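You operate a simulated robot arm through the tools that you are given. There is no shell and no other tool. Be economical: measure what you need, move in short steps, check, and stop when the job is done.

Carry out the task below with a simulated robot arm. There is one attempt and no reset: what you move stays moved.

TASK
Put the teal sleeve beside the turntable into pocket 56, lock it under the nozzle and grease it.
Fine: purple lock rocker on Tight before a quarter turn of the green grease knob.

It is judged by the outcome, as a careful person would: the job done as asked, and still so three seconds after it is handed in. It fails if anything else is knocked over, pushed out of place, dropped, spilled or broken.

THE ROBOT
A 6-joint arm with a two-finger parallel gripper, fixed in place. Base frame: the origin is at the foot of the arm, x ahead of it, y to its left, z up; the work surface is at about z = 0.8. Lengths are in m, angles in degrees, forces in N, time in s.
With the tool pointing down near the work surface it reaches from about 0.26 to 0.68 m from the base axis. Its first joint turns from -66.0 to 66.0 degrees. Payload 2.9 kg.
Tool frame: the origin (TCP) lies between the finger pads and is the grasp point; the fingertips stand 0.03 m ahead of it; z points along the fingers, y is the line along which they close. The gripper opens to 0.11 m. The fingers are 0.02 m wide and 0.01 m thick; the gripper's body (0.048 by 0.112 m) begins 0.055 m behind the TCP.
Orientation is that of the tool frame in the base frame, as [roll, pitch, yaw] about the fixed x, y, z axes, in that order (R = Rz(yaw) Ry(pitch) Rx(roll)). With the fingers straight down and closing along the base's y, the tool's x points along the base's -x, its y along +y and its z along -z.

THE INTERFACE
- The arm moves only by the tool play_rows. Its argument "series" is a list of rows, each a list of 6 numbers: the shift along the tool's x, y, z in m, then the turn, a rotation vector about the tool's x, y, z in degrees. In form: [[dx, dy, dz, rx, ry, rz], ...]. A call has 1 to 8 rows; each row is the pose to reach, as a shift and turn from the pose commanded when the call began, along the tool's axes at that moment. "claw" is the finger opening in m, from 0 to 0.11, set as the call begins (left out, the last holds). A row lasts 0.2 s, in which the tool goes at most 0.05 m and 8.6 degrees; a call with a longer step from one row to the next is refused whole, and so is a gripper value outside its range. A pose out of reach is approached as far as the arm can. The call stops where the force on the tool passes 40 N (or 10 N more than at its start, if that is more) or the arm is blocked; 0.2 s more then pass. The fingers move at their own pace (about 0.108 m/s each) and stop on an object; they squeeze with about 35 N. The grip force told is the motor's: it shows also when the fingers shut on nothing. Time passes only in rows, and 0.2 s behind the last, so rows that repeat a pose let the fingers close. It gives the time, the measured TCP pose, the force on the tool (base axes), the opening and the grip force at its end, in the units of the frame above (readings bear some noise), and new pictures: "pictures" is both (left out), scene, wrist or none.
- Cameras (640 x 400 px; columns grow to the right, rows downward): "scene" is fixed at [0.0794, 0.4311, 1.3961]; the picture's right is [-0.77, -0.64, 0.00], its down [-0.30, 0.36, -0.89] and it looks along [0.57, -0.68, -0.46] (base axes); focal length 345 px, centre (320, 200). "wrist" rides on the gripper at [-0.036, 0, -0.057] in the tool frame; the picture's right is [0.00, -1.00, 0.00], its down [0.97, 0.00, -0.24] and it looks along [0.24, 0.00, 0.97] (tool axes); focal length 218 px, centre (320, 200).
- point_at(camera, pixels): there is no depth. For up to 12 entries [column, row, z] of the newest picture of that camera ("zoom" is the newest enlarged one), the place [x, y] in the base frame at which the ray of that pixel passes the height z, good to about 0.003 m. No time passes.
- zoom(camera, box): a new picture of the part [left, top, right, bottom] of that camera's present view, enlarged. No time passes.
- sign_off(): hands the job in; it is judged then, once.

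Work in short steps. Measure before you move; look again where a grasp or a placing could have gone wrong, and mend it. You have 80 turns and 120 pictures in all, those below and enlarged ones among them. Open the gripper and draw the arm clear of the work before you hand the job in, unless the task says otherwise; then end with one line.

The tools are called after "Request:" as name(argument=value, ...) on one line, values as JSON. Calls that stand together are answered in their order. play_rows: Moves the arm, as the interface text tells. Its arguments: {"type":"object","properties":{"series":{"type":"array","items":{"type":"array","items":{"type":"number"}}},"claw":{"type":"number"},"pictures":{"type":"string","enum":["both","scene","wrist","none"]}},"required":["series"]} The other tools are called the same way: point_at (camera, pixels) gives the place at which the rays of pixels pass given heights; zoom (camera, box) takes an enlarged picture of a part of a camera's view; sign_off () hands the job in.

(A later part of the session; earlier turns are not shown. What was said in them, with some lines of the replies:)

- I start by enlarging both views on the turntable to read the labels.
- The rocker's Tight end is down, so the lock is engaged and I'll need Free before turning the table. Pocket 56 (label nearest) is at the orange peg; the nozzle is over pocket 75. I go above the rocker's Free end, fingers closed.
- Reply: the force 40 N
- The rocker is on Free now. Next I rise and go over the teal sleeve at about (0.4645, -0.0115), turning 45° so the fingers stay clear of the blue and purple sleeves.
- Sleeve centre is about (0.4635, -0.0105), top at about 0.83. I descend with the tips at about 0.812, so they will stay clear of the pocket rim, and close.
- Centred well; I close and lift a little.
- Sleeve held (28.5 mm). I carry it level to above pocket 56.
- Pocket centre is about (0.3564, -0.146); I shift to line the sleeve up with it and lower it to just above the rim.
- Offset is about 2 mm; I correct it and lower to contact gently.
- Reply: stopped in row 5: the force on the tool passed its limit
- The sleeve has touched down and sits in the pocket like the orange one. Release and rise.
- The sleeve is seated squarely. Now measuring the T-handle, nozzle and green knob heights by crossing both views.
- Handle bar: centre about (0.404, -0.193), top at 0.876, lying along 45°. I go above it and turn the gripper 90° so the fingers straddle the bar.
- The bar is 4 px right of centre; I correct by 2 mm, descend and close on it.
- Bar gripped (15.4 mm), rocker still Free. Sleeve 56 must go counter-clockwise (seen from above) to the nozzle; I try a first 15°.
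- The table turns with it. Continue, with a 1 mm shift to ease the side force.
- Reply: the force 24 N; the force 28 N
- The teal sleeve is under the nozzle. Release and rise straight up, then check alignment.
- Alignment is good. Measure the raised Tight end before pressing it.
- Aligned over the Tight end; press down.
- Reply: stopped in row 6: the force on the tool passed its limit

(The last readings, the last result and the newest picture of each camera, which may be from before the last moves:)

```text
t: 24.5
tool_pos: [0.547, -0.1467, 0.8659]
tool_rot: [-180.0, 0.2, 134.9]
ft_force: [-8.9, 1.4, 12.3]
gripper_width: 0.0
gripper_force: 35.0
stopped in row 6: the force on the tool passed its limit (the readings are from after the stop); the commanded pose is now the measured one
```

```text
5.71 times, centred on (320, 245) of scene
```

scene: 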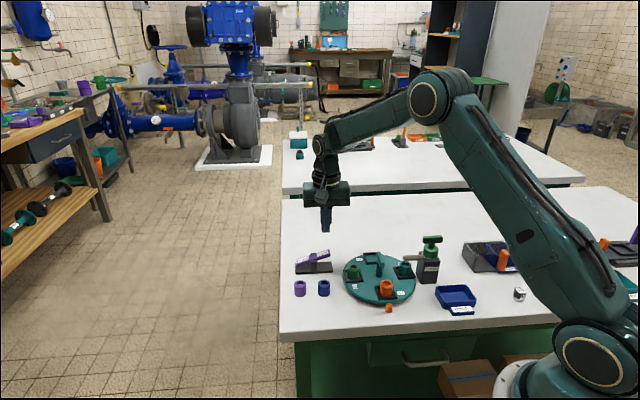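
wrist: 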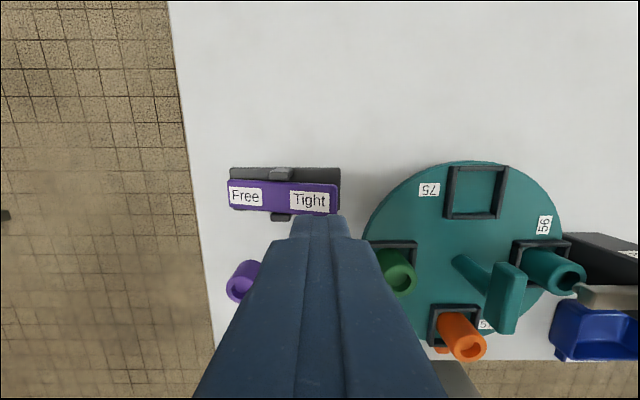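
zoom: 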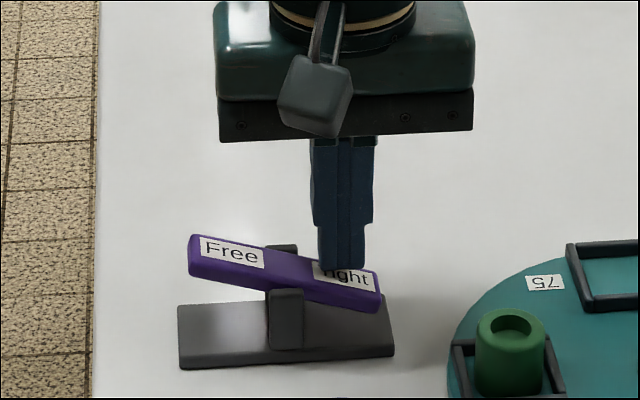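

The rocker is on Tight. Rise and travel toward the grease knob for a look from above.

Request:
play_rows(series=[[0, 0, -0.05, 0, 0, 0], [0, 0, -0.1, 0, 0, 0], [0.01, -0.04, -0.125, 0, 0, 0], [0.021, -0.083, -0.14, 0, 0, 0], [0.032, -0.126, -0.154, 0, 0, 0], [0.043, -0.17, -0.154, 0, 0, 0], [0.055, -0.215, -0.154, 0, 0, 0], [0.067, -0.259, -0.154, 0, 0, 0]], claw=0.05)

Request:
zoom(camera="scene", box=[280, 215, 450, 315])

Request:
zoom(camera="wrist", box=[160, 60, 480, 300])

```text
t: 26.3
tool_pos: [0.3176, -0.282, 1.0194]
tool_rot: [179.9, 0.2, 135.0]
ft_force: [-0.5, -0.5, 0.1]
gripper_width: 0.0501
gripper_force: 0.1
```

scene: 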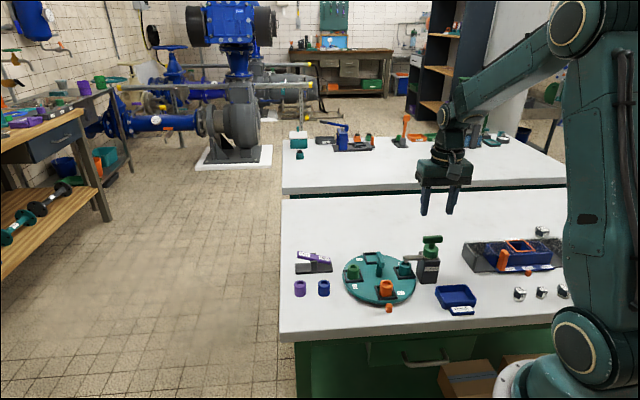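
wrist: 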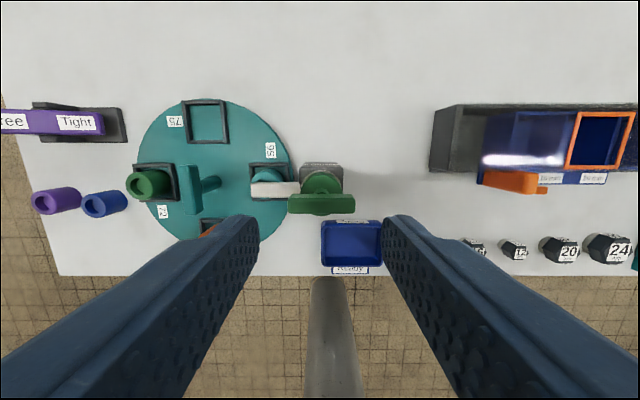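

```text
3.76 times, centred on (365, 265) of scene
```

zoom: 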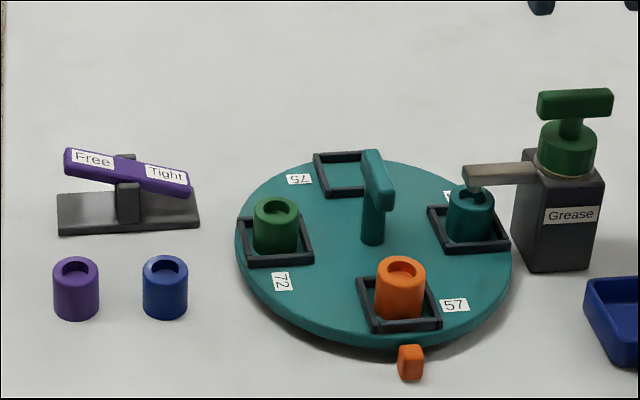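

```text
1.67 times, centred on (320, 180) of wrist
```

zoom: 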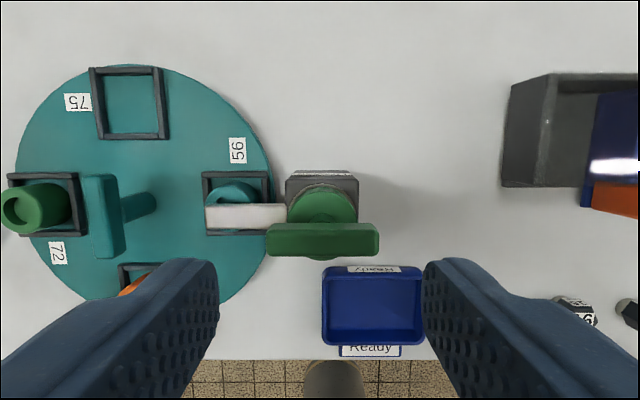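

Bar centre is at about (0.316, -0.281), top about 0.927, lying along 45°. I turn the gripper 90° above it.

Request:
play_rows(series=[[0.0018, 0, 0, 0, 0, 8.5], [0.0018, 0, 0, 0, 0, 17], [0.0018, 0, 0, 0, 0, 25.5], [0.0018, 0, 0, 0, 0, 34], [0.0018, 0, 0, 0, 0, 42.5], [0.0018, 0, 0, 0, 0, 51], [0.0018, 0, 0, 0, 0, 59.5], [0.0018, 0, 0, 0, 0, 68]], pictures="none")

Request:
play_rows(series=[[0, 0, 0, 0, 0, 8.5], [0, 0, 0, 0, 0, 17], [0, 0, 0, 0, 0, 22], [0, 0, 0, 0, 0, 22]])

Request:
point_at(camera="wrist", pixels=[[320, 200, 0.927]])

Request:
zoom(camera="wrist", box=[220, 120, 420, 280])

```text
t: 28.1
tool_pos: [0.3154, -0.2813, 1.0182]
tool_rot: [179.8, 0.0, 66.7]
ft_force: [0.5, -0.2, -0.3]
gripper_width: 0.0503
gripper_force: 0.0
```

```text
t: 29.1
tool_pos: [0.3159, -0.2812, 1.0178]
tool_rot: [179.9, -0.1, 44.7]
ft_force: [-0.4, -0.2, 0.0]
gripper_width: 0.0498
gripper_force: 0.1
```

scene: 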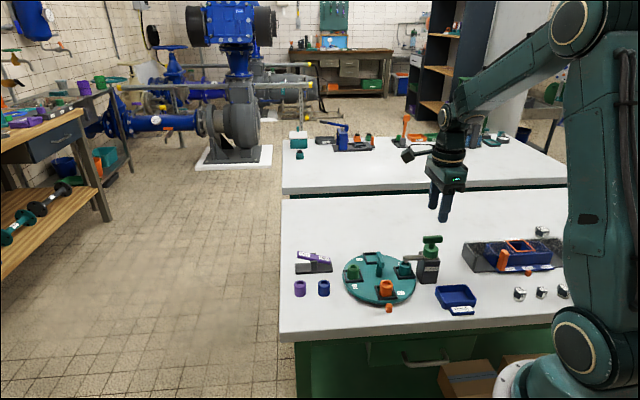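
wrist: 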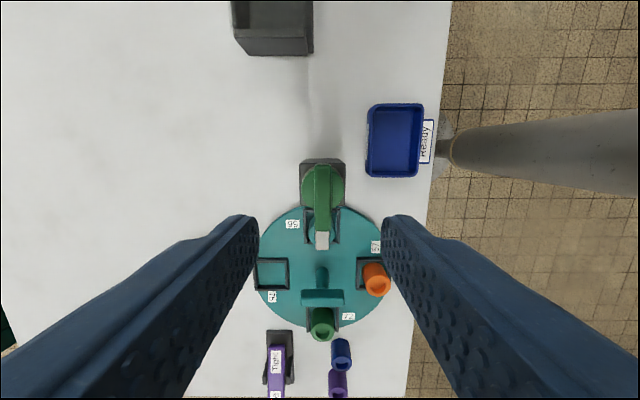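

```text
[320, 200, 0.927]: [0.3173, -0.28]
```

```text
2.50 times, centred on (320, 200) of wrist
```

zoom: 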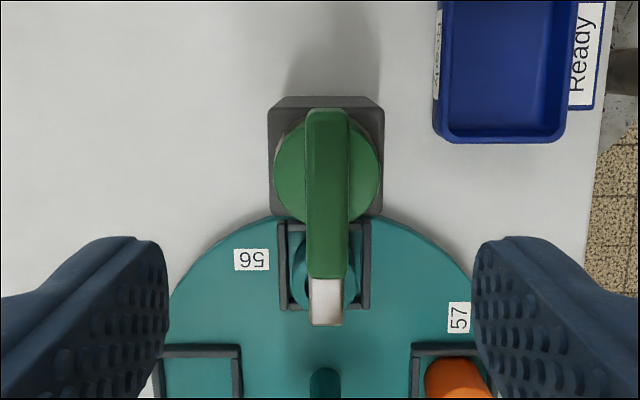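

Bar nearly centred. I descend so the tips stop at about 0.906, above the round collar, and close.

Request:
play_rows(series=[[-0.001, -0.0015, 0.035, 0, 0, 0], [-0.001, -0.0015, 0.065, 0, 0, 0], [-0.001, -0.0015, 0.08, 0, 0, 0], [-0.001, -0.0015, 0.08, 0, 0, 0]])

Request:
zoom(camera="scene", box=[395, 200, 465, 300])

```text
t: 30.1
tool_pos: [0.3128, -0.2812, 0.9394]
tool_rot: [179.8, -0.1, 44.9]
ft_force: [0.2, 0.4, -0.7]
gripper_width: 0.0501
gripper_force: 0.1
```

scene: 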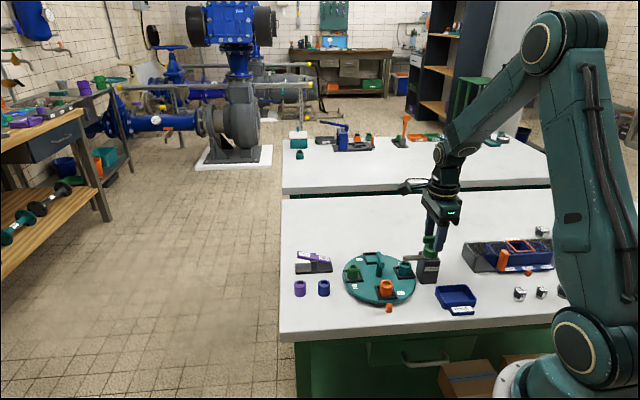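
wrist: 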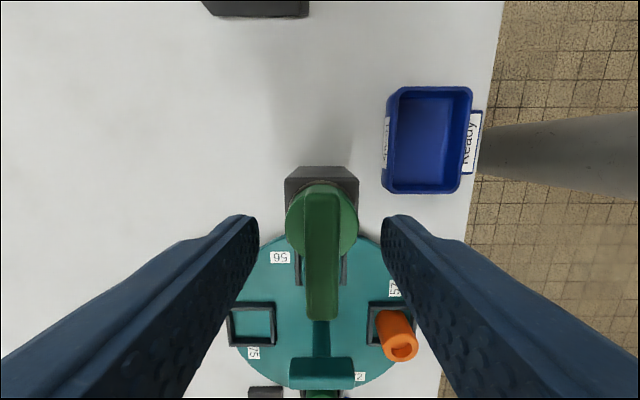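

```text
4.00 times, centred on (430, 250) of scene
```

zoom: 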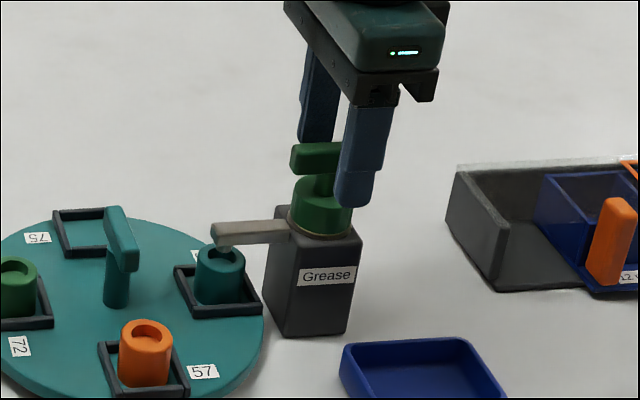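

Fingers straddle the bar; I raise 3 mm, shift 3 mm to centre along the bar, then close.

Request:
play_rows(series=[[0.003, 0, -0.003, 0, 0, 0], [0.003, 0, -0.003, 0, 0, 0]], pictures="none")

Request:
play_rows(series=[[0, 0, 0, 0, 0, 0], [0, 0, 0, 0, 0, 0], [0, 0, 0, 0, 0, 0]], claw=0.005)

Request:
zoom(camera="scene", box=[395, 200, 465, 300])

```text
t: 30.7
tool_pos: [0.3163, -0.2796, 0.9435]
tool_rot: [179.7, -0.1, 45.0]
ft_force: [0.4, 0.0, 0.2]
gripper_width: 0.05
gripper_force: 0.1
```

```text
t: 31.5
tool_pos: [0.316, -0.2784, 0.9433]
tool_rot: [179.7, -0.1, 44.9]
ft_force: [-1.4, 2.3, 1.9]
gripper_width: 0.0135
gripper_force: 45.2
```

scene: 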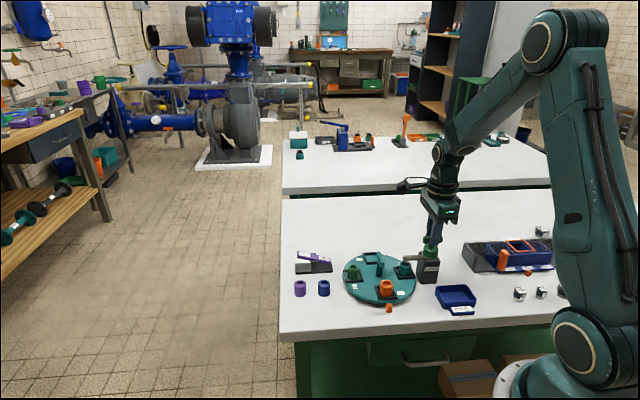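
wrist: 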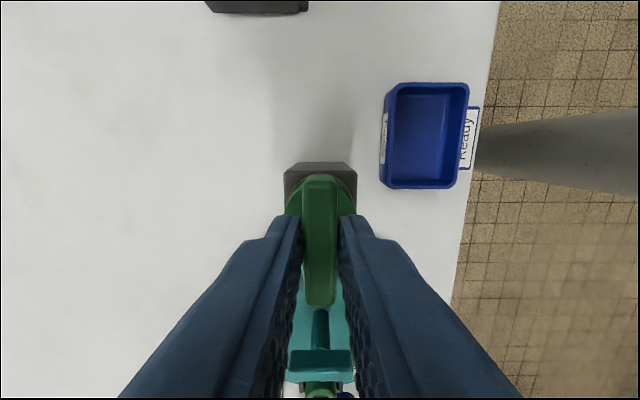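

```text
4.00 times, centred on (430, 250) of scene
```

zoom: 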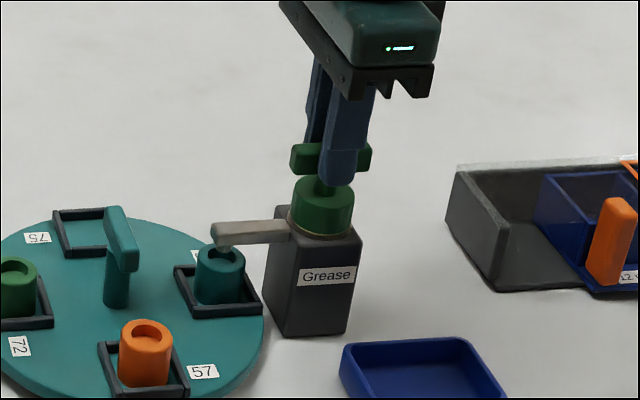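

Bar held (13.5 mm), clear of the collar. First 15° of the quarter turn, counter-clockwise from above.

Request:
play_rows(series=[[0, 0, 0, 0, 0, -5], [0, 0, 0, 0, 0, -10], [0, 0, 0, 0, 0, -15], [0, 0, 0, 0, 0, -15]], pictures="wrist")

Request:
zoom(camera="scene", box=[360, 200, 460, 300])

```text
t: 32.5
tool_pos: [0.3161, -0.2789, 0.9413]
tool_rot: [179.9, 0.0, 59.9]
ft_force: [-4.9, 5.8, 2.9]
gripper_width: 0.0169
gripper_force: 45.1
```

wrist: 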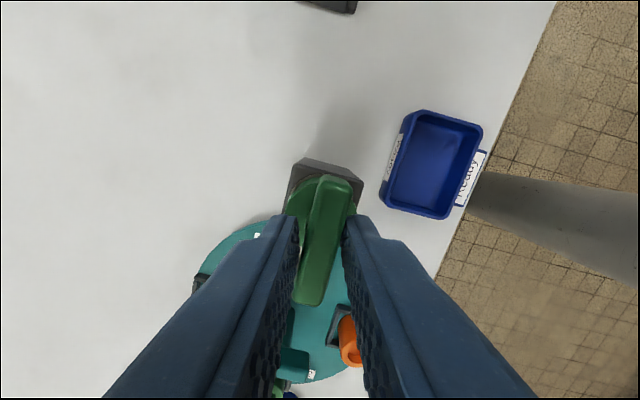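

```text
4.00 times, centred on (410, 250) of scene
```

zoom: 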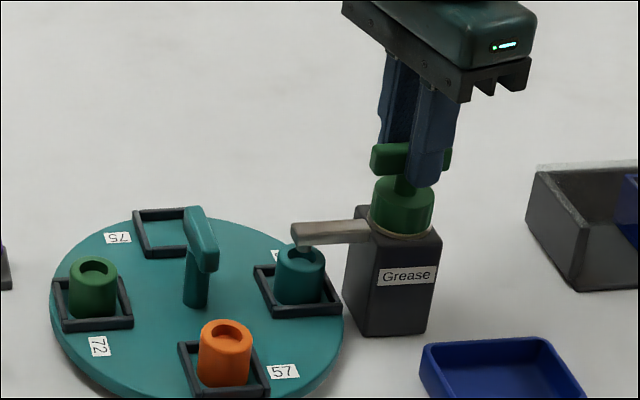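

The knob did not follow (bar stays, pads rotated about it): that direction is blocked. I go back and test 15° the other way.

Request:
play_rows(series=[[0, 0, 0, 0, 0, 5], [0, 0, 0, 0, 0, 10], [0, 0, 0, 0, 0, 15], [0, 0, 0, 0, 0, 20], [0, 0, 0, 0, 0, 25], [0, 0, 0, 0, 0, 30], [0, 0, 0, 0, 0, 30]], pictures="wrist")

Request:
zoom(camera="scene", box=[280, 200, 460, 320])

```text
t: 34.1
tool_pos: [0.3162, -0.2784, 0.9421]
tool_rot: [179.6, -0.1, 29.8]
ft_force: [-11.6, -3.8, 2.5]
gripper_width: 0.0138
gripper_force: 45.1
```

wrist: 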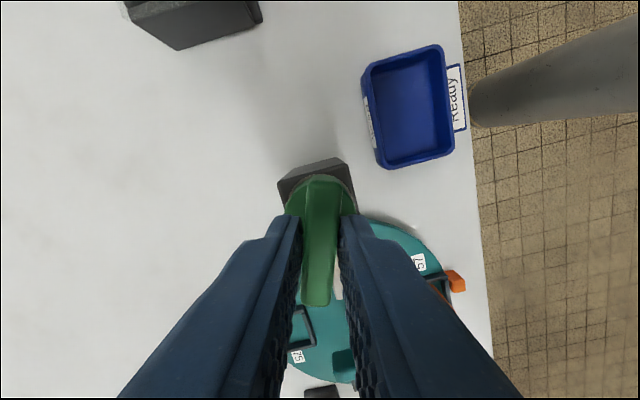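

```text
3.33 times, centred on (370, 260) of scene
```

zoom: 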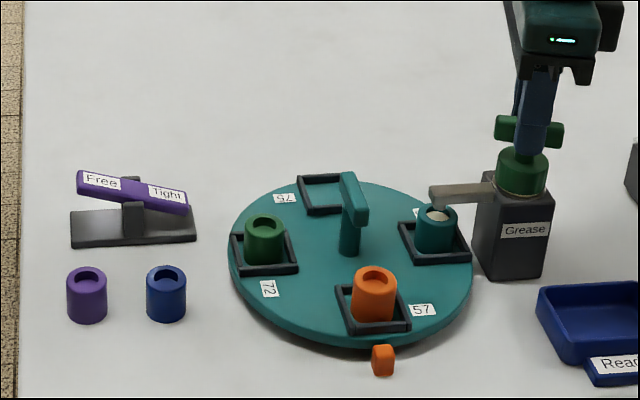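

This way it turns, and grease already shows on the sleeve. Continue clockwise in steps.

Request:
play_rows(series=[[0, 0, 0, 0, 0, 6], [0, 0, 0, 0, 0, 12], [0, 0, 0, 0, 0, 18], [0, 0, 0, 0, 0, 24], [0, 0, 0, 0, 0, 30], [0, 0, 0, 0, 0, 30]], pictures="wrist")

```text
t: 35.5
tool_pos: [0.3152, -0.2794, 0.9429]
tool_rot: [179.7, -0.3, -0.3]
ft_force: [-9.4, -12.5, 8.4]
gripper_width: 0.0139
gripper_force: 44.9
```

wrist: 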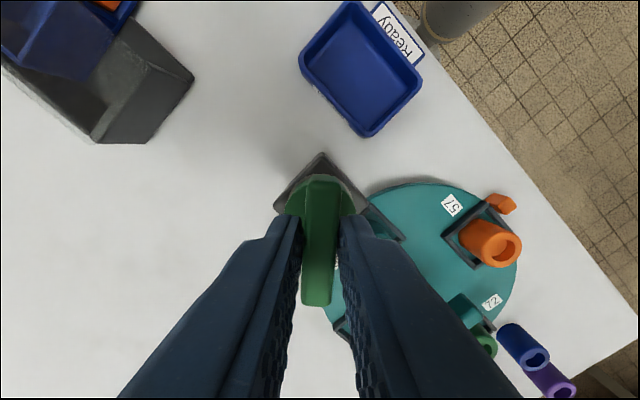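

Halfway (45°) and still gripping well. Another 28°.

Request:
play_rows(series=[[0, 0, 0, 0, 0, 6], [0, 0, 0, 0, 0, 12], [0, 0, 0, 0, 0, 18], [0, 0, 0, 0, 0, 24], [0, 0, 0, 0, 0, 28], [0, 0, 0, 0, 0, 28]], pictures="wrist")

```text
t: 36.9
tool_pos: [0.3148, -0.2793, 0.9421]
tool_rot: [179.9, -0.4, -28.3]
ft_force: [-5.4, -21.2, 11.8]
gripper_width: 0.0137
gripper_force: 45.0
```

wrist: 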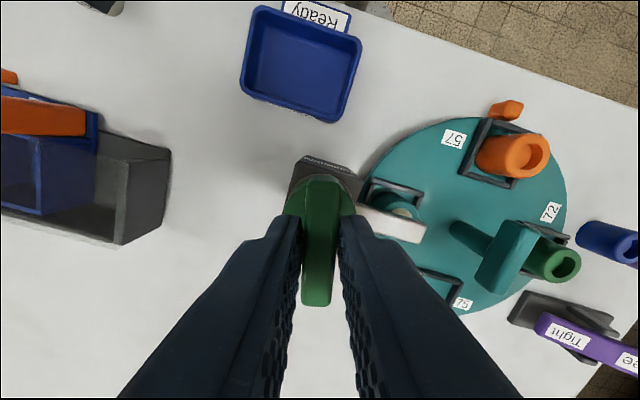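

Request:
play_rows(series=[[0.0005, 0.001, 0, 0, 0, 5], [0.0007, 0.0013, 0, 0, 0, 10], [0.0007, 0.0013, 0, 0, 0, 14], [0.0007, 0.0013, 0, 0, 0, 17.5], [0.0007, 0.0013, 0, 0, 0, 17.5]])

Request:
zoom(camera="scene", box=[360, 200, 460, 300])

```text
t: 37.5
tool_pos: [0.3154, -0.2805, 0.9414]
tool_rot: [-178.6, -0.4, -33.8]
ft_force: [5.5, 3.2, -0.4]
gripper_width: 0.0136
gripper_force: 45.3
out of reach, approached as far as the arm can: row 2
stopped in row 2: the force on the tool passed its limit (the readings are from after the stop); the commanded pose is now the measured one
```

scene: 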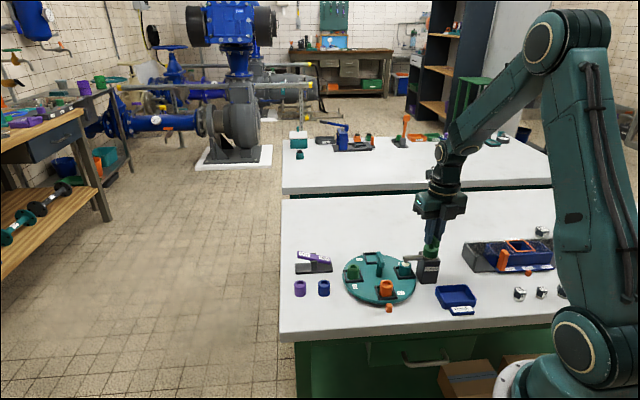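
wrist: 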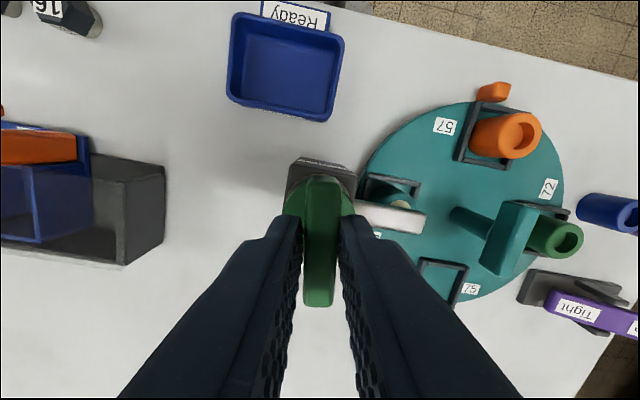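

```text
4.00 times, centred on (410, 250) of scene
```

zoom: 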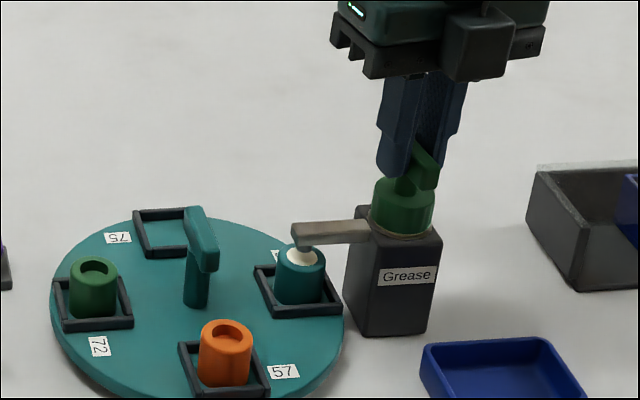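

The wrist hit its limit at about 79° of turn. I release, rise, and will regrip with the gripper turned by 180° to finish.

Request:
play_rows(series=[[0, 0, 0, 0, 0, 0], [0, 0, 0, 0, 0, 0], [0, 0, -0.03, 0, 0, -2], [0, 0, -0.07, 0, 0, -8], [0, 0, -0.07, 0, 0, -16], [0, 0, -0.07, 0, 0, -24], [0, 0, -0.07, 0, 0, -32], [0, 0, -0.07, 0, 0, -40]], claw=0.05, pictures="wrist")

Request:
zoom(camera="scene", box=[360, 200, 460, 300])

```text
t: 39.3
tool_pos: [0.3114, -0.2819, 1.012]
tool_rot: [-179.2, -1.0, 6.1]
ft_force: [0.2, 0.1, 0.2]
gripper_width: 0.0503
gripper_force: 0.1
```

wrist: 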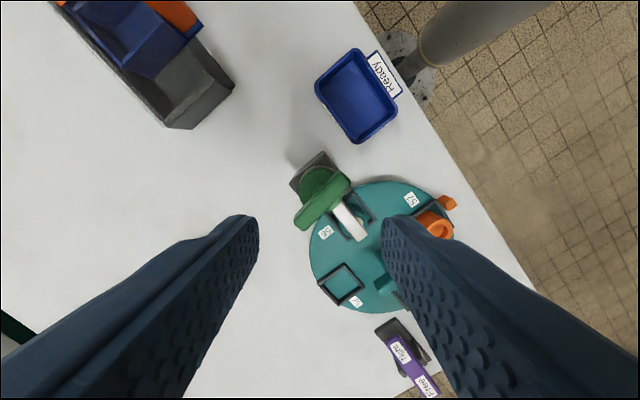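

```text
4.00 times, centred on (410, 250) of scene
```

zoom: 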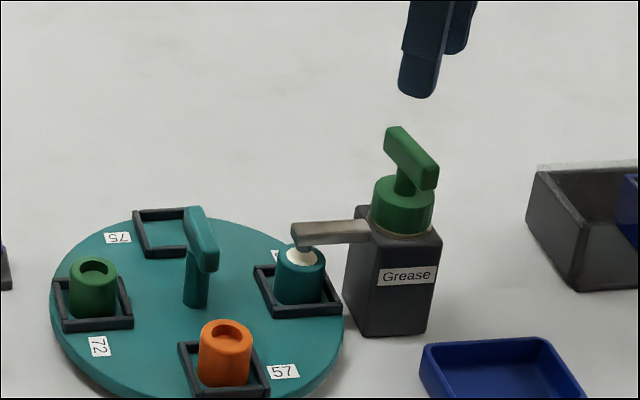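

The knob holds at about 80°. I turn the gripper in place toward yaw 146°.

Request:
play_rows(series=[[0, 0, 0, 0, 0, -8.5], [0, 0, 0, 0, 0, -17], [0, 0, 0, 0, 0, -25.5], [0, 0, 0, 0, 0, -34], [0, 0, 0, 0, 0, -42.5], [0, 0, 0, 0, 0, -51], [0, 0, 0, 0, 0, -59.5], [0, 0, 0, 0, 0, -68]], pictures="none")

Request:
play_rows(series=[[0, 0, 0, 0, 0, -8.5], [0, 0, 0, 0, 0, -17], [0, 0, 0, 0, 0, -25.5], [0, 0, 0, 0, 0, -34], [0, 0, 0, 0, 0, -42.5], [0, 0, 0, 0, 0, -51], [0, 0, 0, 0, 0, -59.5], [0, 0, 0, 0, 0, -68]], pictures="none")

Request:
play_rows(series=[[0, 0, 0, 0, 0, -4], [0, 0, 0, 0, 0, -4]], pictures="wrist")

Request:
zoom(camera="wrist", box=[220, 120, 420, 280])

```text
t: 41.1
tool_pos: [0.3119, -0.2819, 1.0129]
tool_rot: [179.4, -1.1, 74.1]
ft_force: [-0.7, 0.1, -0.8]
gripper_width: 0.05
gripper_force: 0.0
```

```text
t: 42.9
tool_pos: [0.314, -0.2815, 1.0131]
tool_rot: [178.8, 0.3, 142.1]
ft_force: [0.2, 0.4, 0.5]
gripper_width: 0.05
gripper_force: 0.1
```

```text
t: 43.5
tool_pos: [0.3133, -0.2812, 1.0133]
tool_rot: [178.7, 0.3, 146.0]
ft_force: [-0.7, 0.1, -0.6]
gripper_width: 0.0503
gripper_force: 0.1
```

wrist: 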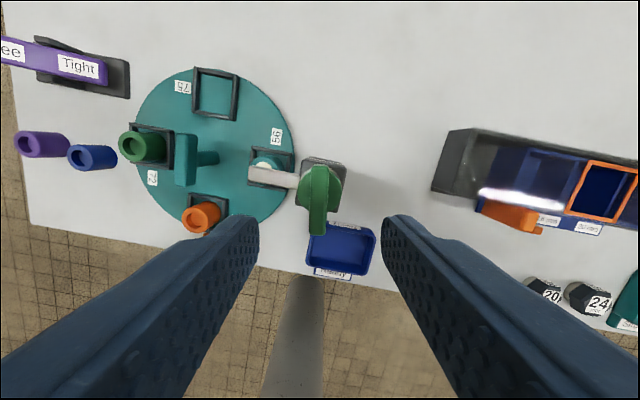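

```text
2.50 times, centred on (320, 200) of wrist
```

zoom: 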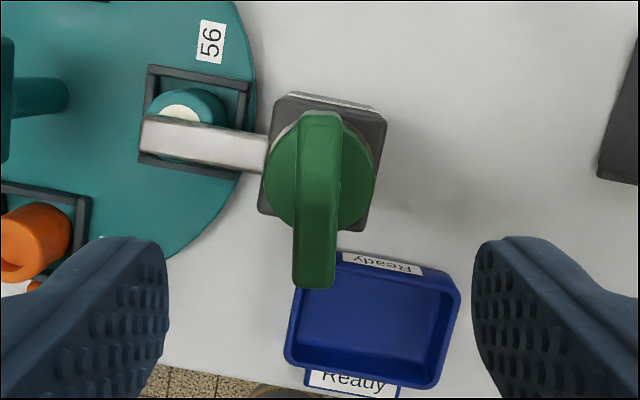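

Bar lies under the gripper, aligned within about 2°. Descend with a small tilt correction, close.

Request:
play_rows(series=[[-0.001, 0.0015, 0.03, 1.3, 0, 0], [-0.001, 0.0015, 0.06, 1.3, 0, 0], [-0.001, 0.0015, 0.072, 1.3, 0, 0], [-0.001, 0.0015, 0.072, 1.3, 0, 0]], pictures="wrist")

Request:
play_rows(series=[[0, 0, 0, 0, 0, 0], [0, 0, 0, 0, 0, 0], [0, 0, 0, 0, 0, 0]], claw=0.005, pictures="wrist")

```text
t: 44.5
tool_pos: [0.3158, -0.2803, 0.9382]
tool_rot: [180.0, 0.3, 145.9]
ft_force: [-0.3, -0.1, -0.8]
gripper_width: 0.0502
gripper_force: 0.1
```

wrist: 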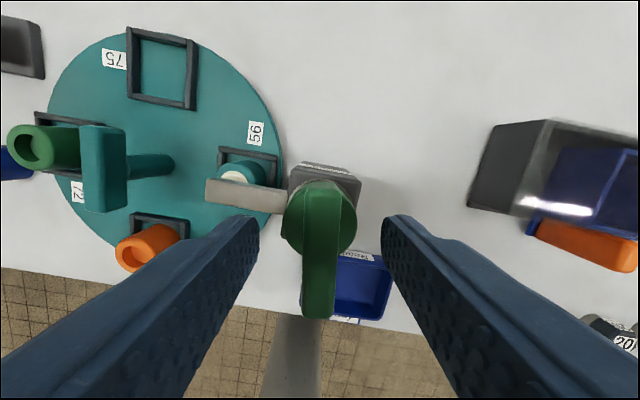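

```text
t: 45.3
tool_pos: [0.3157, -0.2796, 0.9387]
tool_rot: [180.0, 0.3, 145.9]
ft_force: [0.3, -0.4, -3.9]
gripper_width: 0.0137
gripper_force: 45.2
```

wrist: 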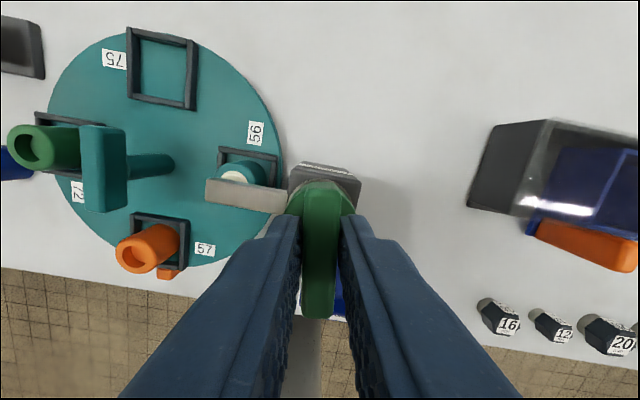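

Regripped. Turn the remaining 11° clockwise.

Request:
play_rows(series=[[0, 0, 0, 0, 0, 4], [0, 0, 0, 0, 0, 8], [0, 0, 0, 0, 0, 11], [0, 0, 0, 0, 0, 11.5], [0, 0, 0, 0, 0, 11.5]], pictures="wrist")

Request:
play_rows(series=[[0, 0, 0, 0, 0, 0], [0, 0, 0, 0, 0, 0], [0, 0, -0.04, 0, 0, 0], [0, 0, -0.08, 0, 0, 0], [0, 0, -0.11, 0, 0, 0]], claw=0.05)

Request:
zoom(camera="wrist", box=[220, 120, 420, 280])

Request:
zoom(camera="scene", box=[280, 210, 460, 320])

```text
t: 46.5
tool_pos: [0.3153, -0.2808, 0.9391]
tool_rot: [-180.0, 0.1, 134.3]
ft_force: [-3.8, 0.1, -25.4]
gripper_width: 0.0138
gripper_force: 45.0
```

wrist: 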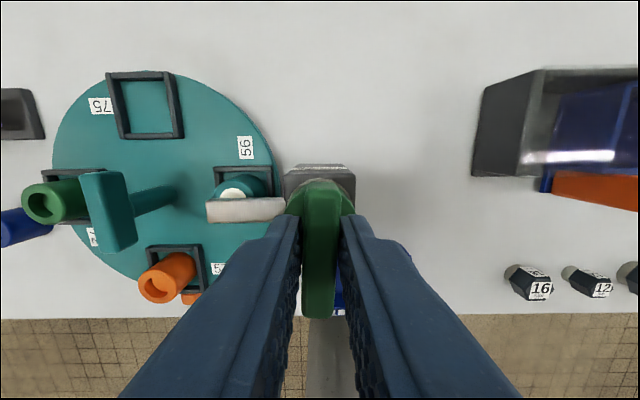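

```text
t: 47.7
tool_pos: [0.3134, -0.2775, 1.0508]
tool_rot: [180.0, 0.4, 134.4]
ft_force: [0.1, -0.5, 0.0]
gripper_width: 0.0501
gripper_force: 0.1
```

scene: 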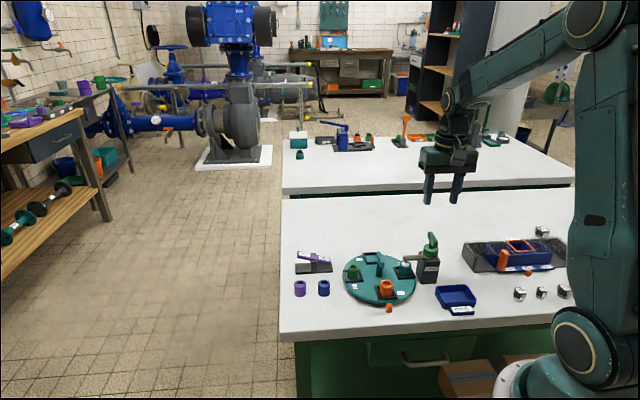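
wrist: 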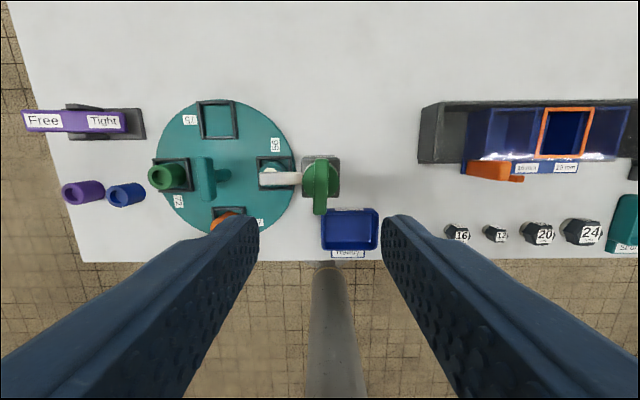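

```text
2.50 times, centred on (320, 200) of wrist
```

zoom: 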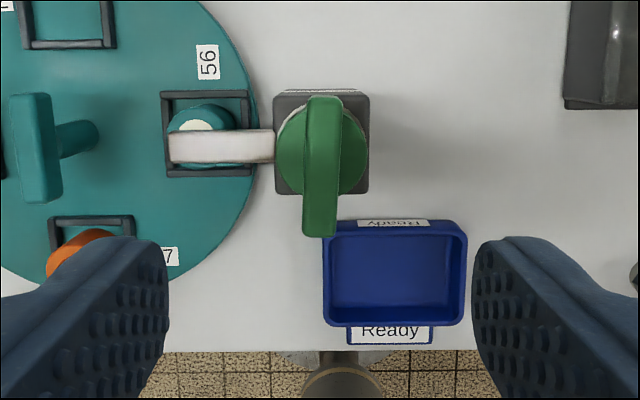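

```text
3.56 times, centred on (370, 265) of scene
```

zoom: 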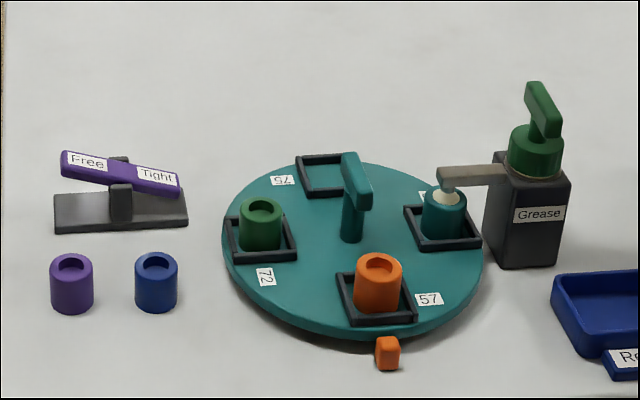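

Knob a full quarter turn, grease on the teal sleeve, rocker on Tight, nothing else moved. The gripper is open and well clear; I hand in.

Request:
sign_off()

```text
The job is handed in.
```

The teal sleeve is in pocket 56 under the nozzle, with the lock rocker on Tight and the grease knob given a quarter turn clockwise. Grease shows on the sleeve, and I've handed the job in.
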